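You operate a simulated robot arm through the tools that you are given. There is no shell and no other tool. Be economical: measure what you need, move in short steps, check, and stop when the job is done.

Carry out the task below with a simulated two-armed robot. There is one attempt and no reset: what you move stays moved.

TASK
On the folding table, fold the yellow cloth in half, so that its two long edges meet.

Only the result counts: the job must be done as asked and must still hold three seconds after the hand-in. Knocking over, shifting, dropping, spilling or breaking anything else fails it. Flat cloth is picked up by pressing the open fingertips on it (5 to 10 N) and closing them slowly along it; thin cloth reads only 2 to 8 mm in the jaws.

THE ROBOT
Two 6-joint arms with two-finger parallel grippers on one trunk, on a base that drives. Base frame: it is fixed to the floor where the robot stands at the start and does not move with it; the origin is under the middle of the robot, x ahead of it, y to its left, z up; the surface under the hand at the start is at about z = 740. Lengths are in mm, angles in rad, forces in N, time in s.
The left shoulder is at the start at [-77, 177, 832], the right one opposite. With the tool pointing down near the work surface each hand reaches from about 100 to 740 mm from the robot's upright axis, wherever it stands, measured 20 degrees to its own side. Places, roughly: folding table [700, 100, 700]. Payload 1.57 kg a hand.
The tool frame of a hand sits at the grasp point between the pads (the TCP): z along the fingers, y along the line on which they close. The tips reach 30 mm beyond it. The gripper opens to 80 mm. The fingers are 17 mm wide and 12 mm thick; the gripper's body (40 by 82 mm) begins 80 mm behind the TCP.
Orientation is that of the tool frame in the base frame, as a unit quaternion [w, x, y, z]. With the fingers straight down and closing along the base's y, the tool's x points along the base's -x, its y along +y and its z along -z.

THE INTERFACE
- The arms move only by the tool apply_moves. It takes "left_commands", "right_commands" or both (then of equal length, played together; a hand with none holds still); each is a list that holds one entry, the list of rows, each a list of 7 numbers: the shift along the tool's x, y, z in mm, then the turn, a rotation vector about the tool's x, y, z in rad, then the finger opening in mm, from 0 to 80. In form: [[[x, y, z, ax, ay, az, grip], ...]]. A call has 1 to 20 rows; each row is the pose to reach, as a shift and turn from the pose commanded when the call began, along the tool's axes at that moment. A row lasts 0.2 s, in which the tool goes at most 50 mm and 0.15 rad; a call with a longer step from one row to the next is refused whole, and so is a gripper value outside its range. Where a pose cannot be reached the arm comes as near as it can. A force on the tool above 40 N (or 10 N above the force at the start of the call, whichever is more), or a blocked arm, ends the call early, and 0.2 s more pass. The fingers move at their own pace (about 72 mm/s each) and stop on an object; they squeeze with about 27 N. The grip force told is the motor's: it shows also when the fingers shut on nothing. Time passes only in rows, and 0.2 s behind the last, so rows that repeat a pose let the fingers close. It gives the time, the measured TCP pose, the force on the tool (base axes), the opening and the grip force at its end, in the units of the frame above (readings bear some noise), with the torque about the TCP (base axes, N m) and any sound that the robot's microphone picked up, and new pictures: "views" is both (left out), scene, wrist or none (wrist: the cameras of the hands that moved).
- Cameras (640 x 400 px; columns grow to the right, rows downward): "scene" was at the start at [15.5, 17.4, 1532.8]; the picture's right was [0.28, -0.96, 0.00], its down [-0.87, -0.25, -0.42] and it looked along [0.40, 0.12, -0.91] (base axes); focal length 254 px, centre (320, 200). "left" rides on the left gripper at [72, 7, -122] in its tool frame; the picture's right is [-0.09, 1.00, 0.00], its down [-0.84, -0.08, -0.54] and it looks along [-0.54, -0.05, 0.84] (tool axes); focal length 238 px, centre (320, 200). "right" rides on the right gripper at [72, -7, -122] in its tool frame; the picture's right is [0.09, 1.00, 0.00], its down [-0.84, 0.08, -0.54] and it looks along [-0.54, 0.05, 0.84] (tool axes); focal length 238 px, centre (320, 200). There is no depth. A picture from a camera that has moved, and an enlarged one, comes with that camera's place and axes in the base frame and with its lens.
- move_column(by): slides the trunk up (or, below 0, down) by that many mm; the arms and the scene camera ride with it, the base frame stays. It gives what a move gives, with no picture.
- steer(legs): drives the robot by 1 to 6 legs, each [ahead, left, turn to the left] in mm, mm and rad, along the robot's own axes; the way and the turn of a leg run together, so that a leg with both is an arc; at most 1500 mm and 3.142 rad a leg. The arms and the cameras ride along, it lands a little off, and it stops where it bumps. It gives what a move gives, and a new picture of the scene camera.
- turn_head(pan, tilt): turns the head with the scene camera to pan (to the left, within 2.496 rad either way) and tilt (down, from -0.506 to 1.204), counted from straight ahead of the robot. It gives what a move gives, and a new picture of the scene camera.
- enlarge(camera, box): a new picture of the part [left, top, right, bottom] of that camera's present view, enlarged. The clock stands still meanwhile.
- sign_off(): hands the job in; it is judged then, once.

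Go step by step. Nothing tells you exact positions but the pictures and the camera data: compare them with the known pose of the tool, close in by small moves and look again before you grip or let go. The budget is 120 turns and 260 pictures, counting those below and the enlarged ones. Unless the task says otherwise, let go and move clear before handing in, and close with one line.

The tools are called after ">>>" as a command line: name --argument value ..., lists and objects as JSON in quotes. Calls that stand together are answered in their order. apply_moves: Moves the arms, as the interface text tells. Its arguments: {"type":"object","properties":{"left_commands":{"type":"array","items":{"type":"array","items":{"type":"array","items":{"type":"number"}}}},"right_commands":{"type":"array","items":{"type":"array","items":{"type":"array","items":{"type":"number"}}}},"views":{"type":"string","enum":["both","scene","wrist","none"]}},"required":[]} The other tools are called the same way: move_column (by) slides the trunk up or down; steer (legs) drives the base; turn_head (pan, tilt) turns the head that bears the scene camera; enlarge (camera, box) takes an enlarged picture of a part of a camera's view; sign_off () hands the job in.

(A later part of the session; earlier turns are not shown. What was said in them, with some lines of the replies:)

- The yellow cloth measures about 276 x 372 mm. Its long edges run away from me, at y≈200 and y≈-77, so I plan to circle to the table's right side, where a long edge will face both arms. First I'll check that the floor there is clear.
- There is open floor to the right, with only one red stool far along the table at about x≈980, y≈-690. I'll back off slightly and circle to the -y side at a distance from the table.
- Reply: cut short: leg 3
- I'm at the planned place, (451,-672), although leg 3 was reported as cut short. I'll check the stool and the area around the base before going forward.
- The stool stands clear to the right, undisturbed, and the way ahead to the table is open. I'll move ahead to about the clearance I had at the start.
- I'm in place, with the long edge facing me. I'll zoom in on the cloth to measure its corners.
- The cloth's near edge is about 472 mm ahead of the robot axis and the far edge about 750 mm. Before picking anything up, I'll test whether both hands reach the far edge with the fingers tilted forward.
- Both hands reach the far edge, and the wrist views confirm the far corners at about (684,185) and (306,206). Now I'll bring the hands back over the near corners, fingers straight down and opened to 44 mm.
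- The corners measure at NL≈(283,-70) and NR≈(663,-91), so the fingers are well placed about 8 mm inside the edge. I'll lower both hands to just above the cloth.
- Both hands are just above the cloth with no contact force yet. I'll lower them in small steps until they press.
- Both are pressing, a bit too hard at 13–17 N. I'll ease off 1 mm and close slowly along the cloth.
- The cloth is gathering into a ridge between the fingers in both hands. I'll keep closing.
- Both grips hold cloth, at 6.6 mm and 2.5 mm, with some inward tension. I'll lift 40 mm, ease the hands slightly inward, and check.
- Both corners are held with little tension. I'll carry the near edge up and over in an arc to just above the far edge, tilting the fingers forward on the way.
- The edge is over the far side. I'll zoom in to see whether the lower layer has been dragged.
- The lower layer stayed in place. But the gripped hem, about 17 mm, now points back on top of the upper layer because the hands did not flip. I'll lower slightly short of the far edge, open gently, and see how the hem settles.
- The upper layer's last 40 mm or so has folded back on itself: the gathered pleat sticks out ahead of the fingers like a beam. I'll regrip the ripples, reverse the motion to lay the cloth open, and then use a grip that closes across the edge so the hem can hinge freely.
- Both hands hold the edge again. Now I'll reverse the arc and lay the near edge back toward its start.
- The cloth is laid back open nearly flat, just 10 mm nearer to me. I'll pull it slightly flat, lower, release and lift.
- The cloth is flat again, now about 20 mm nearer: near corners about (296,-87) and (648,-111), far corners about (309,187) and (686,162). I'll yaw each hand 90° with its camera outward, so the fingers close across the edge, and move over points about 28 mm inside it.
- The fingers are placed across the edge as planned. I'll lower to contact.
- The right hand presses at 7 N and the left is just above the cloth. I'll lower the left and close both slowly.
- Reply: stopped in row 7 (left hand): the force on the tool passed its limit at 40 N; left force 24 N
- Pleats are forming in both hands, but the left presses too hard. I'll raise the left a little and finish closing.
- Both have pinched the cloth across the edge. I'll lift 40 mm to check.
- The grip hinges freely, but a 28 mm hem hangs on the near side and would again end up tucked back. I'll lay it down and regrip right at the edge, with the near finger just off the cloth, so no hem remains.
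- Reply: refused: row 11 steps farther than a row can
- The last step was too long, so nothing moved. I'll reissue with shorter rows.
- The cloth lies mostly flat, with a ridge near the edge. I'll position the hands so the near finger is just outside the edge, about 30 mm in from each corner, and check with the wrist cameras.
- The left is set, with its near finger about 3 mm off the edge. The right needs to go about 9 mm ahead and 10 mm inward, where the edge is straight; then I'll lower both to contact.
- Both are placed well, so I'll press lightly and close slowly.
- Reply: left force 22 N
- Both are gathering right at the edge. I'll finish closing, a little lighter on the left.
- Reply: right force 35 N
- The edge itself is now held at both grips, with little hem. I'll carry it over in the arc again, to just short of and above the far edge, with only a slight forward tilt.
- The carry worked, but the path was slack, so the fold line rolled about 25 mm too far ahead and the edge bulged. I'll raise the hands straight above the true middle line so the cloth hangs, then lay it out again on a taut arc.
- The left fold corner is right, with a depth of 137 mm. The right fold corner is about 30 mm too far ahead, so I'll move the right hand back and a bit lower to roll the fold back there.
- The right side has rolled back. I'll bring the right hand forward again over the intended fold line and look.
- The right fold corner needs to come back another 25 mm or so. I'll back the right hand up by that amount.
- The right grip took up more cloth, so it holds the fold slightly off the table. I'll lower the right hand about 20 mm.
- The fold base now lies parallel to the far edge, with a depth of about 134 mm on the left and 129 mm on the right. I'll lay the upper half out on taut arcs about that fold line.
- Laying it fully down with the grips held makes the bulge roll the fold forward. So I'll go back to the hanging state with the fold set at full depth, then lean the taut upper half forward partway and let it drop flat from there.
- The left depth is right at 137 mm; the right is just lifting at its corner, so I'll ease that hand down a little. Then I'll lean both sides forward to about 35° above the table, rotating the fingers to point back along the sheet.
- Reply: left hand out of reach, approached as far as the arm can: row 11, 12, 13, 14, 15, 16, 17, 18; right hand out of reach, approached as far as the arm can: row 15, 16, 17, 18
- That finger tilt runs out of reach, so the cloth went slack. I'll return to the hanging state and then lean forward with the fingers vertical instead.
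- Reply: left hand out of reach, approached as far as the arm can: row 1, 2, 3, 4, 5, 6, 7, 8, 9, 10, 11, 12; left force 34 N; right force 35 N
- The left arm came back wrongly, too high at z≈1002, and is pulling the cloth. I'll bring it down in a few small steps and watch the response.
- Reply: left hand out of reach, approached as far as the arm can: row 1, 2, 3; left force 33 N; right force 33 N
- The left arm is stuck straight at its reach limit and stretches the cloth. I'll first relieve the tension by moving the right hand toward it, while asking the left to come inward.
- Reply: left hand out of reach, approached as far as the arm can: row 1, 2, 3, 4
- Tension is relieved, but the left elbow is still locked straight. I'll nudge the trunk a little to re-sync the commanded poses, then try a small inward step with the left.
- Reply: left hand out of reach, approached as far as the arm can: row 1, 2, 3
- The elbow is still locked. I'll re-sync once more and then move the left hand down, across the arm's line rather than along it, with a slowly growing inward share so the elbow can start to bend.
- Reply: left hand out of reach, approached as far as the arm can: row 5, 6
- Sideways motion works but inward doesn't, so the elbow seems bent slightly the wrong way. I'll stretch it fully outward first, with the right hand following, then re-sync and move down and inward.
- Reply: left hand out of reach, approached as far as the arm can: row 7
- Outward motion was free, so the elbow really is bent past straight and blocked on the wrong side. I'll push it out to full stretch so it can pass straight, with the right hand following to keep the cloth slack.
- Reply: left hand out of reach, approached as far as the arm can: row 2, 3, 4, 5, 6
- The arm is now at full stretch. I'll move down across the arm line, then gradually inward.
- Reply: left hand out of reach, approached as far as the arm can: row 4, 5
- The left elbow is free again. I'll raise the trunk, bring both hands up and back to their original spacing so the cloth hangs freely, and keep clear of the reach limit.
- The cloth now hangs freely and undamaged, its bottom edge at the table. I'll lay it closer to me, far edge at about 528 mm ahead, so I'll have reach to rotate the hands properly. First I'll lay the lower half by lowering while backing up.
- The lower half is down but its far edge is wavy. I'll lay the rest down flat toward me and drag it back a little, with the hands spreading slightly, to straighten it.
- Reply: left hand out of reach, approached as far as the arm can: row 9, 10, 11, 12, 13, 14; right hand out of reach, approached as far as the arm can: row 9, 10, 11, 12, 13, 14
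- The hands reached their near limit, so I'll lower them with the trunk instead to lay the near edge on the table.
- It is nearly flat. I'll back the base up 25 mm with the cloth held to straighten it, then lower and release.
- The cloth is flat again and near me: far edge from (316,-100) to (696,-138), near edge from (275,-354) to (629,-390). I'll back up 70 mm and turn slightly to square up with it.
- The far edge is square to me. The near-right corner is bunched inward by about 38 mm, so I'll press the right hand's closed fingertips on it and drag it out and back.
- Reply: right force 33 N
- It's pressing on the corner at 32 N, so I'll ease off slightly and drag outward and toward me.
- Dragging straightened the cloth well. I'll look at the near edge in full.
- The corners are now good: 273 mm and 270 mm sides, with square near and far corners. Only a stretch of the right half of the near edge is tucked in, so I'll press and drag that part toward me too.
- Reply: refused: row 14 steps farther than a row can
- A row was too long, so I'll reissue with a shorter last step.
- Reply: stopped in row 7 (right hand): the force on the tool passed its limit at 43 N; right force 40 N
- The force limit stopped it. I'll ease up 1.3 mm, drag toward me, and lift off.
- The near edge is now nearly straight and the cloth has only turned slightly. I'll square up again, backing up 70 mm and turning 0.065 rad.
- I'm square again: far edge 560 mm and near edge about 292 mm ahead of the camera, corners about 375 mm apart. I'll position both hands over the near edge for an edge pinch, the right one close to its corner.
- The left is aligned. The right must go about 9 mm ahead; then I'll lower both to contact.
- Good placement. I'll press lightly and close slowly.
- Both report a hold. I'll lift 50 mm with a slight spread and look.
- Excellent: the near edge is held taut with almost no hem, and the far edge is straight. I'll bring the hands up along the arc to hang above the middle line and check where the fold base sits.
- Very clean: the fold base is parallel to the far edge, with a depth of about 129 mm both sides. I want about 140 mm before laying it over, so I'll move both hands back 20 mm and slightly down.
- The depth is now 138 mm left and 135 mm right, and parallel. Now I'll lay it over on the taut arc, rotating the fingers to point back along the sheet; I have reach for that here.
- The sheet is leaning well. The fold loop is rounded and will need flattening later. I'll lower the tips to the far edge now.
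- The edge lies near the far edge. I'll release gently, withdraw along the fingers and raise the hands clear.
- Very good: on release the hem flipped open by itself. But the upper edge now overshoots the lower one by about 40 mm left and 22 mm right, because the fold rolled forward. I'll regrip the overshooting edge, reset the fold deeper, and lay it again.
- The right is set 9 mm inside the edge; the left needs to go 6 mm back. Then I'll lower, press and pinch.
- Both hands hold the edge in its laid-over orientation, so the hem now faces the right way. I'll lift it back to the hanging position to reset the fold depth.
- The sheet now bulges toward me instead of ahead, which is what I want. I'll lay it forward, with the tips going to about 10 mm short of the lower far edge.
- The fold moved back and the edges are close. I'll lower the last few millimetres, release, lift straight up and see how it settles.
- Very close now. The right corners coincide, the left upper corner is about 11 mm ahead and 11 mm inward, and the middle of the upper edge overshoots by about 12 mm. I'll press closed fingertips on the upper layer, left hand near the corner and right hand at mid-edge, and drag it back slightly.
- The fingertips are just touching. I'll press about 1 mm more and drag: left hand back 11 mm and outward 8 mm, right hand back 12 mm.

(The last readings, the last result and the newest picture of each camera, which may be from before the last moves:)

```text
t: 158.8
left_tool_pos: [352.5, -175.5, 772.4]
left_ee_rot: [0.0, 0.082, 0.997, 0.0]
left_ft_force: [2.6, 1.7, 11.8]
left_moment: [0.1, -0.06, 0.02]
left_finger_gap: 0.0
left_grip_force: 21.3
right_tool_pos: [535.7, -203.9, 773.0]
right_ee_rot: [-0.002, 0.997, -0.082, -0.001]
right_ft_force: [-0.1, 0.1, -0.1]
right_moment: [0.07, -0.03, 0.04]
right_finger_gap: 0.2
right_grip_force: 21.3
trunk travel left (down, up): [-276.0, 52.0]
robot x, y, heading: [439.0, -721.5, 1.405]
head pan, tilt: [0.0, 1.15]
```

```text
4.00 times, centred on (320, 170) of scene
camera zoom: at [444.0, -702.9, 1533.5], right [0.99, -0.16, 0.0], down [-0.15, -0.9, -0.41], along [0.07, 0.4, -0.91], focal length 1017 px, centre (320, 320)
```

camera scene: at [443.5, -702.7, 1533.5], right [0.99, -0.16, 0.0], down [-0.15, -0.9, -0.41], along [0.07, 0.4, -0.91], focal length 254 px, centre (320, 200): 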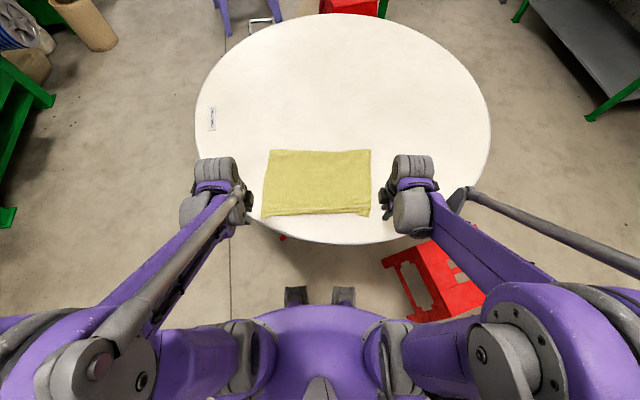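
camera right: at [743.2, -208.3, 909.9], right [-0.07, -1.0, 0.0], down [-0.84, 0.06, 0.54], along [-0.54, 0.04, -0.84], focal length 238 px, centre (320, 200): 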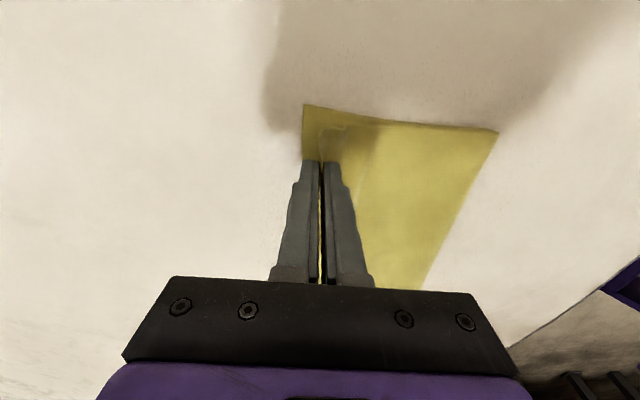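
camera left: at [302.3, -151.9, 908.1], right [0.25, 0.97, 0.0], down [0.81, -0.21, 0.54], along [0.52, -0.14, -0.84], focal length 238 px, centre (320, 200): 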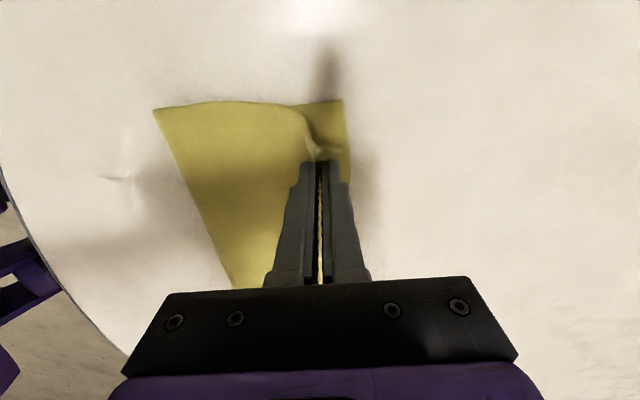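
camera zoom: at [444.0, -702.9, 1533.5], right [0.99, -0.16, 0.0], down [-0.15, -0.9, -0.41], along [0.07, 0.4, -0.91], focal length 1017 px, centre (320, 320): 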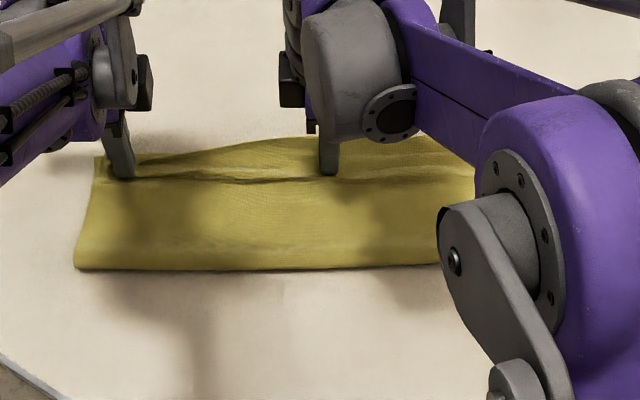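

The drag moved the left end of both layers. I'll lift the hands and check the edges.

>>> apply_moves --left_commands '[[[0, 0, -30, 0, 0, 0, 0], [0, 0, -70, 0, 0, 0, 0], [0, -20, -110, 0, 0, 0, 0], [0, -40, -120, 0, 0, 0, 0]]]' --right_commands '[[[0, 0, -30, 0, 0, 0, 0], [20, 0, -70, 0, 0, 0, 0], [60, 20, -90, 0, 0, 0, 0], [100, 30, -110, 0, 0, 0, 0]]]' --views "none"

>>> enlarge --camera "scene" --box '[240, 125, 400, 225]'

>>> enlarge --camera "left" --box '[120, 60, 520, 310]'

>>> enlarge --camera "right" --box '[120, 30, 520, 280]'

```text
t: 159.8
left_tool_pos: [347.7, -216.0, 891.9]
left_ee_rot: [0.0, 0.082, 0.997, 0.0]
left_ft_force: [0.3, 0.7, 0.2]
left_moment: [0.0, 0.02, 0.0]
left_finger_gap: 0.0
left_grip_force: 21.5
right_tool_pos: [630.0, -250.4, 882.9]
right_ee_rot: [-0.001, 0.997, -0.083, 0.0]
right_ft_force: [0.4, -0.1, 0.4]
right_moment: [-0.02, 0.02, -0.03]
right_finger_gap: 0.0
right_grip_force: 21.4
trunk travel left (down, up): [-276.0, 52.0]
robot x, y, heading: [439.9, -721.0, 1.404]
head pan, tilt: [0.0, 1.15]
```

```text
4.00 times, centred on (320, 175) of scene
camera zoom: at [444.2, -703.0, 1533.4], right [0.99, -0.16, 0.0], down [-0.15, -0.9, -0.41], along [0.07, 0.4, -0.91], focal length 1017 px, centre (320, 300)
```

zoom: 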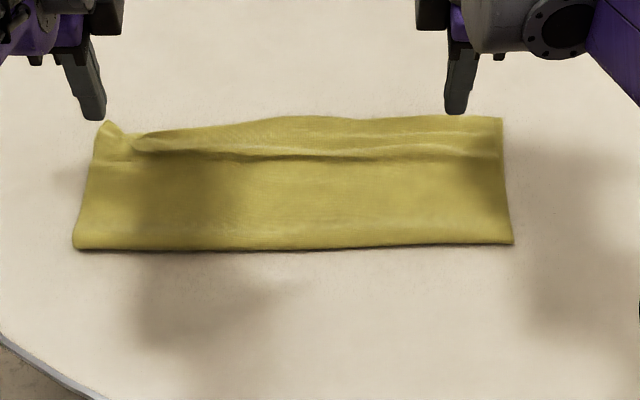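

```text
1.60 times, centred on (320, 185) of left
camera zoom: at [277.0, -197.5, 1014.7], right [0.25, 0.97, 0.0], down [0.81, -0.21, 0.54], along [0.52, -0.14, -0.84], focal length 381 px, centre (320, 224)
```

zoom: 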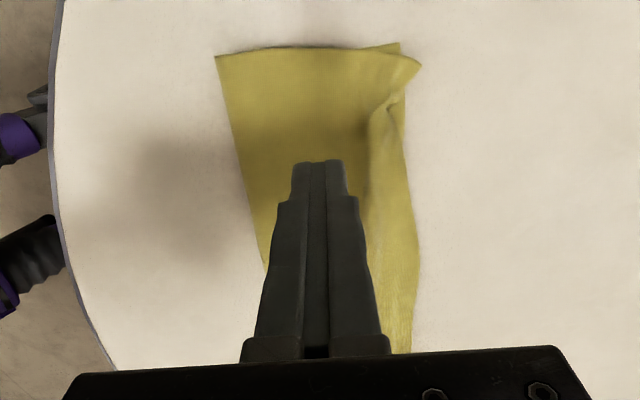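

```text
1.60 times, centred on (320, 155) of right
camera zoom: at [702.7, -255.0, 1005.2], right [-0.07, -1.0, 0.0], down [-0.84, 0.06, 0.54], along [-0.54, 0.04, -0.84], focal length 381 px, centre (320, 272)
```

zoom: 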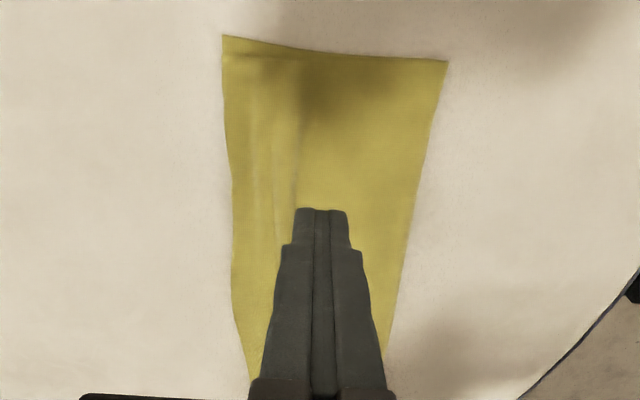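

The right end is excellent and the left half of the edge is aligned. The left upper corner overhangs by about 13 mm and the middle by about 8 mm. I'll lower closed fingertips onto the table just ahead of those two places and nudge the overhang back.

>>> apply_moves --left_commands '[[[4, 22, 0, 0, 0, 0, 0], [8, 44, 0, 0, 0, 0, 0], [12, 66, 0, 0, 0, 0, 0], [15, 88, 0, 0, 0, 0, 0], [15, 88, 35, 0, 0, 0, 0], [15, 88, 70, 0, 0, 0, 0], [15, 88, 100, 0, 0, 0, 0], [15, 88, 115, 0, 0, 0, 0], [15, 88, 119, 0, 0, 0, 0]]]' --right_commands '[[[-34, -21, 0, 0, 0, 0, 0], [-68, -42, 0, 0, 0, 0, 0], [-102, -62, 0, 0, 0, 0, 0], [-134.5, -82, 0, 0, 0, 0, 0], [-134.5, -82, 35, 0, 0, 0, 0], [-134.5, -82, 70, 0, 0, 0, 0], [-134.5, -82, 95, 0, 0, 0, 0], [-134.5, -82, 106, 0, 0, 0, 0], [-134.5, -82, 110, 0, 0, 0, 0]]]' --views "wrist"

```text
t: 161.8
left_tool_pos: [346.1, -125.9, 772.9]
left_ee_rot: [0.0, 0.082, 0.997, 0.0]
left_ft_force: [0.6, 0.2, -0.3]
left_moment: [-0.01, -0.02, -0.02]
left_finger_gap: 0.0
left_grip_force: 21.4
right_tool_pos: [510.1, -145.4, 772.8]
right_ee_rot: [-0.001, 0.997, -0.082, 0.0]
right_ft_force: [0.6, 0.4, -0.4]
right_moment: [0.01, 0.04, 0.02]
right_finger_gap: 0.2
right_grip_force: 21.0
trunk travel left (down, up): [-276.0, 52.0]
robot x, y, heading: [444.0, -721.3, 1.413]
head pan, tilt: [0.0, 1.15]
camera right: at [583.2, -150.4, 895.3], right [-0.07, -1.0, 0.0], down [-0.84, 0.06, 0.54], along [-0.54, 0.04, -0.84], focal length 238 px, centre (320, 200)
camera left: at [275.8, -107.4, 895.1], right [0.25, 0.97, 0.0], down [0.81, -0.21, 0.54], along [0.52, -0.14, -0.84], focal length 238 px, centre (320, 200)
```

right: 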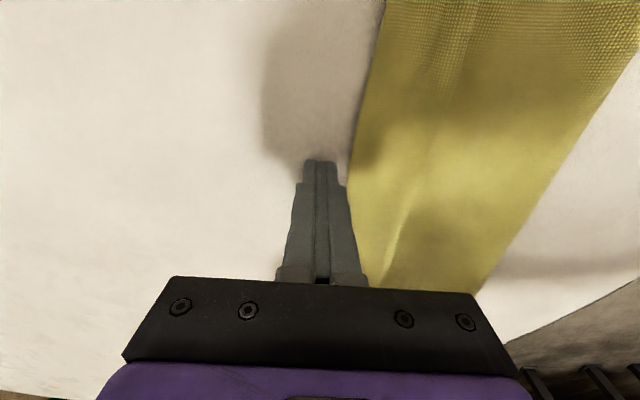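
left: 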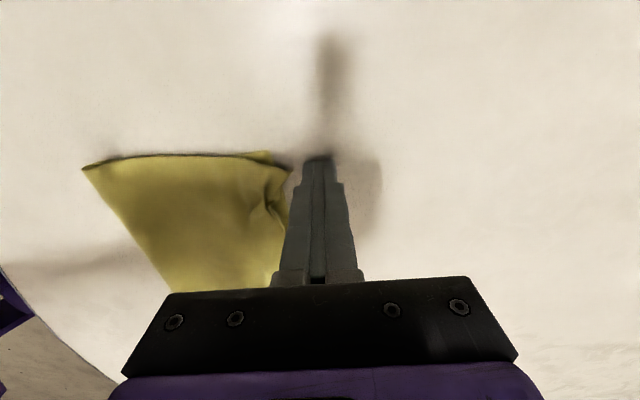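

Both fingertips stand just ahead of the overhang. I'll push back slowly: left 19 mm, right 15 mm.

>>> apply_moves --left_commands '[[[0, -3, 0.7, 0, 0, 0, 0], [0, -6, 0.7, 0, 0, 0, 0], [0, -9, 0.7, 0, 0, 0, 0], [1, -12, 0.7, 0, 0, 0, 0], [2, -15, 0.7, 0, 0, 0, 0], [3, -17, 0.7, 0, 0, 0, 0], [4, -19, 0.7, 0, 0, 0, 0]]]' --right_commands '[[[0, 3, 0.7, 0, 0, 0, 0], [0, 6, 0.7, 0, 0, 0, 0], [0, 8, 0.7, 0, 0, 0, 0], [0, 10, 0.7, 0, 0, 0, 0], [0, 12, 0.7, 0, 0, 0, 0], [0, 14, 0.7, 0, 0, 0, 0], [0, 15, 0.7, 0, 0, 0, 0]]]' --views "wrist"

```text
t: 163.4
left_tool_pos: [339.7, -143.1, 772.0]
left_ee_rot: [0.001, 0.082, 0.997, 0.0]
left_ft_force: [0.9, 0.1, -0.4]
left_moment: [-0.01, -0.01, 0.02]
left_finger_gap: 0.0
left_grip_force: 21.8
right_tool_pos: [507.5, -160.2, 770.5]
right_ee_rot: [-0.001, 0.997, -0.082, 0.001]
right_ft_force: [0.1, 0.2, -0.3]
right_moment: [0.02, 0.03, 0.01]
right_finger_gap: 0.1
right_grip_force: 21.7
trunk travel left (down, up): [-276.0, 52.0]
robot x, y, heading: [439.3, -722.5, 1.407]
head pan, tilt: [0.0, 1.15]
camera right: at [581.1, -165.5, 894.6], right [-0.07, -1.0, 0.0], down [-0.84, 0.06, 0.54], along [-0.54, 0.04, -0.84], focal length 238 px, centre (320, 200)
camera left: at [268.7, -125.9, 894.6], right [0.25, 0.97, 0.0], down [0.81, -0.21, 0.54], along [0.52, -0.14, -0.84], focal length 238 px, centre (320, 200)
```

right: 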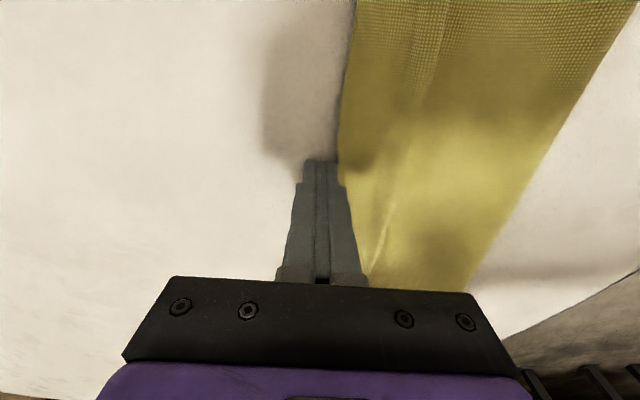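
left: 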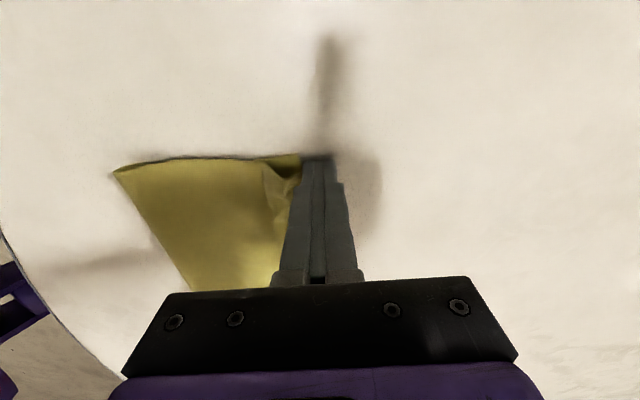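

Both overhangs are pushed back to the lower edge. I'll move slightly ahead off the cloth, lift clear, and check.

>>> apply_moves --left_commands '[[[0, 3, -5, 0, 0, 0, 0], [0, 3, -40, 0, 0, 0, 0], [10, 0, -80, 0, 0, 0, 0], [30, -30, -110, 0, 0, 0, 0], [50, -60, -130, 0, 0, 0, 0], [60, -100, -140, 0, 0, 0, 0]]]' --right_commands '[[[0, -3, -5, 0, 0, 0, 0], [0, -3, -40, 0, 0, 0, 0], [30, 0, -75, 0, 0, 0, 0], [70, 10, -100, 0, 0, 0, 0], [115, 30, -110, 0, 0, 0, 0], [150, 60, -115, 0, 0, 0, 0]]]' --views "none"

>>> enlarge --camera "scene" --box '[240, 125, 400, 225]'

>>> enlarge --camera "left" --box '[120, 30, 640, 355]'

>>> enlarge --camera "right" --box '[60, 30, 520, 318]'

```text
refused: row 5 steps farther than a row can; nothing moved
```

```text
4.00 times, centred on (320, 175) of scene
camera zoom: at [443.5, -702.1, 1533.4], right [0.99, -0.16, 0.0], down [-0.15, -0.9, -0.41], along [0.07, 0.4, -0.91], focal length 1017 px, centre (320, 300)
```

zoom: 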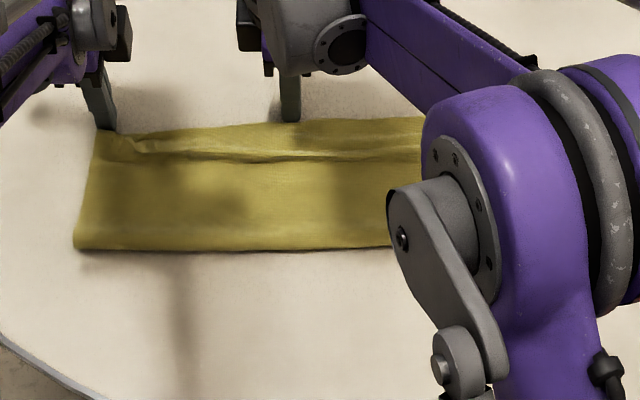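

```text
1.23 times, centred on (380, 192) of left
camera zoom: at [268.7, -125.9, 894.6], right [0.25, 0.97, 0.0], down [0.81, -0.21, 0.54], along [0.52, -0.14, -0.84], focal length 293 px, centre (246, 209)
```

zoom: 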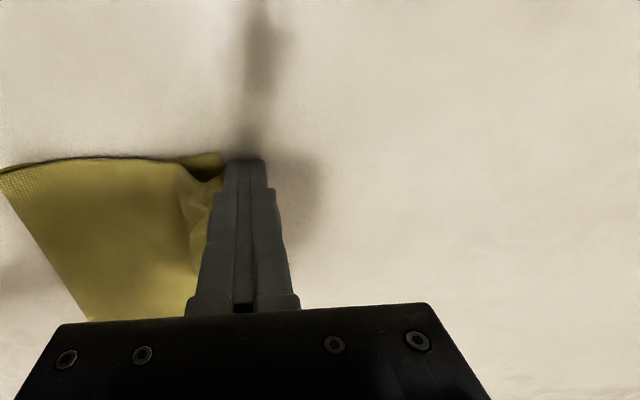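

```text
1.39 times, centred on (290, 174) of right
camera zoom: at [581.1, -165.5, 894.6], right [-0.07, -1.0, 0.0], down [-0.84, 0.06, 0.54], along [-0.54, 0.04, -0.84], focal length 331 px, centre (362, 236)
```

zoom: 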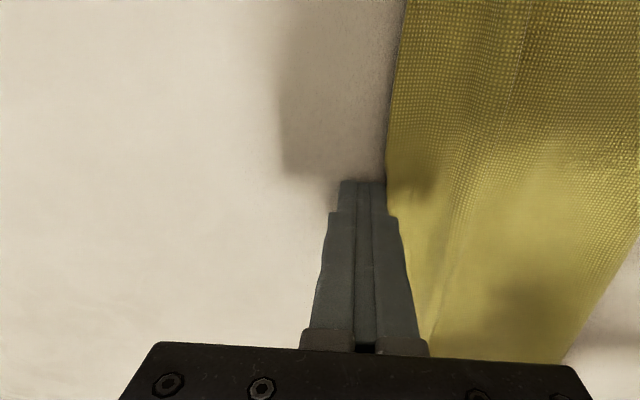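

Reissuing with shorter steps.

>>> apply_moves --left_commands '[[[0, 3, -5, 0, 0, 0, 0], [0, 3, -40, 0, 0, 0, 0], [5, 0, -80, 0, 0, 0, 0], [15, -20, -110, 0, 0, 0, 0], [30, -50, -125, 0, 0, 0, 0], [40, -85, -135, 0, 0, 0, 0], [50, -120, -140, 0, 0, 0, 0]]]' --right_commands '[[[0, -3, -5, 0, 0, 0, 0], [0, -3, -40, 0, 0, 0, 0], [20, 0, -75, 0, 0, 0, 0], [55, 10, -100, 0, 0, 0, 0], [95, 25, -110, 0, 0, 0, 0], [135, 45, -115, 0, 0, 0, 0], [165, 80, -118, 0, 0, 0, 0]]]' --views "none"

>>> enlarge --camera "scene" --box '[240, 125, 400, 225]'

>>> enlarge --camera "left" --box '[200, 30, 600, 280]'

>>> enlarge --camera "right" --box '[60, 30, 460, 280]'

```text
t: 165.0
left_tool_pos: [270.7, -257.6, 913.2]
left_ee_rot: [0.001, 0.082, 0.997, 0.001]
left_ft_force: [0.4, -0.5, 0.0]
left_moment: [-0.01, -0.01, 0.04]
left_finger_gap: 0.0
left_grip_force: 21.3
right_tool_pos: [656.6, -269.9, 891.0]
right_ee_rot: [-0.002, 0.997, -0.082, 0.0]
right_ft_force: [-0.8, -0.6, 1.4]
right_moment: [0.01, 0.0, 0.03]
right_finger_gap: 0.2
right_grip_force: 20.8
trunk travel left (down, up): [-276.0, 52.0]
robot x, y, heading: [443.1, -721.1, 1.403]
head pan, tilt: [0.0, 1.15]
```

```text
4.00 times, centred on (320, 175) of scene
camera zoom: at [443.4, -704.9, 1533.3], right [0.99, -0.16, 0.0], down [-0.15, -0.9, -0.41], along [0.07, 0.4, -0.91], focal length 1017 px, centre (320, 300)
```

zoom: 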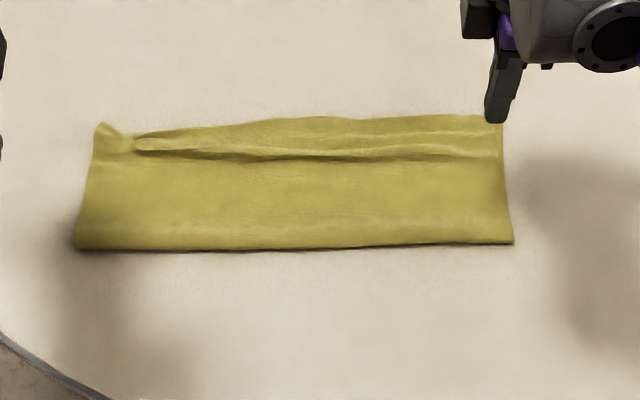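

```text
1.60 times, centred on (400, 155) of left
camera zoom: at [199.3, -238.9, 1034.8], right [0.25, 0.97, 0.0], down [0.81, -0.21, 0.54], along [0.52, -0.14, -0.84], focal length 381 px, centre (192, 272)
```

zoom: 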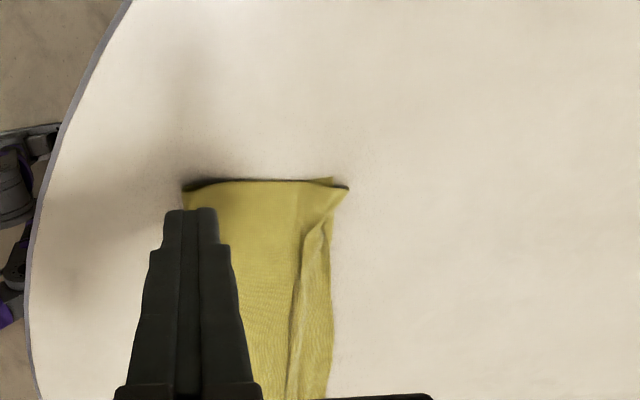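

```text
1.60 times, centred on (260, 155) of right
camera zoom: at [730.2, -273.6, 1012.7], right [-0.07, -1.0, 0.0], down [-0.84, 0.06, 0.54], along [-0.54, 0.04, -0.84], focal length 381 px, centre (416, 272)
```

zoom: 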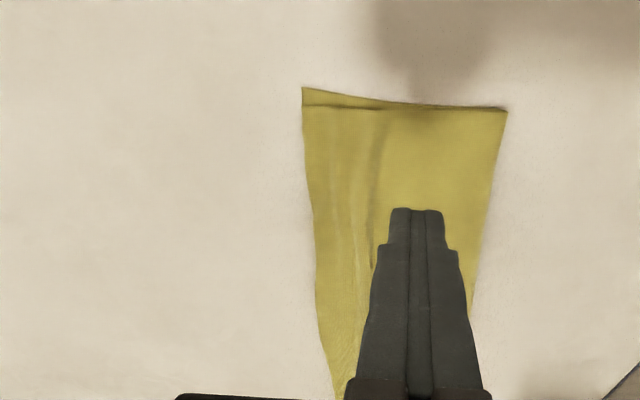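

The cloth now lies folded along its middle, with its two long edges together: coincident at the right end and within about 10 mm at the left corner. Both hands are open of cloth and well clear, and nothing else was touched, so I'm handing in.

>>> sign_off

```text
The job is handed in.
```

I folded the yellow cloth in half and handed it in. Its long edges meet at the right end, and the upper edge overshoots by up to about 10 mm in the middle and at the left corner. A small pleat remains in the upper layer, so the folded strip is about 116–129 mm deep instead of 138 mm.
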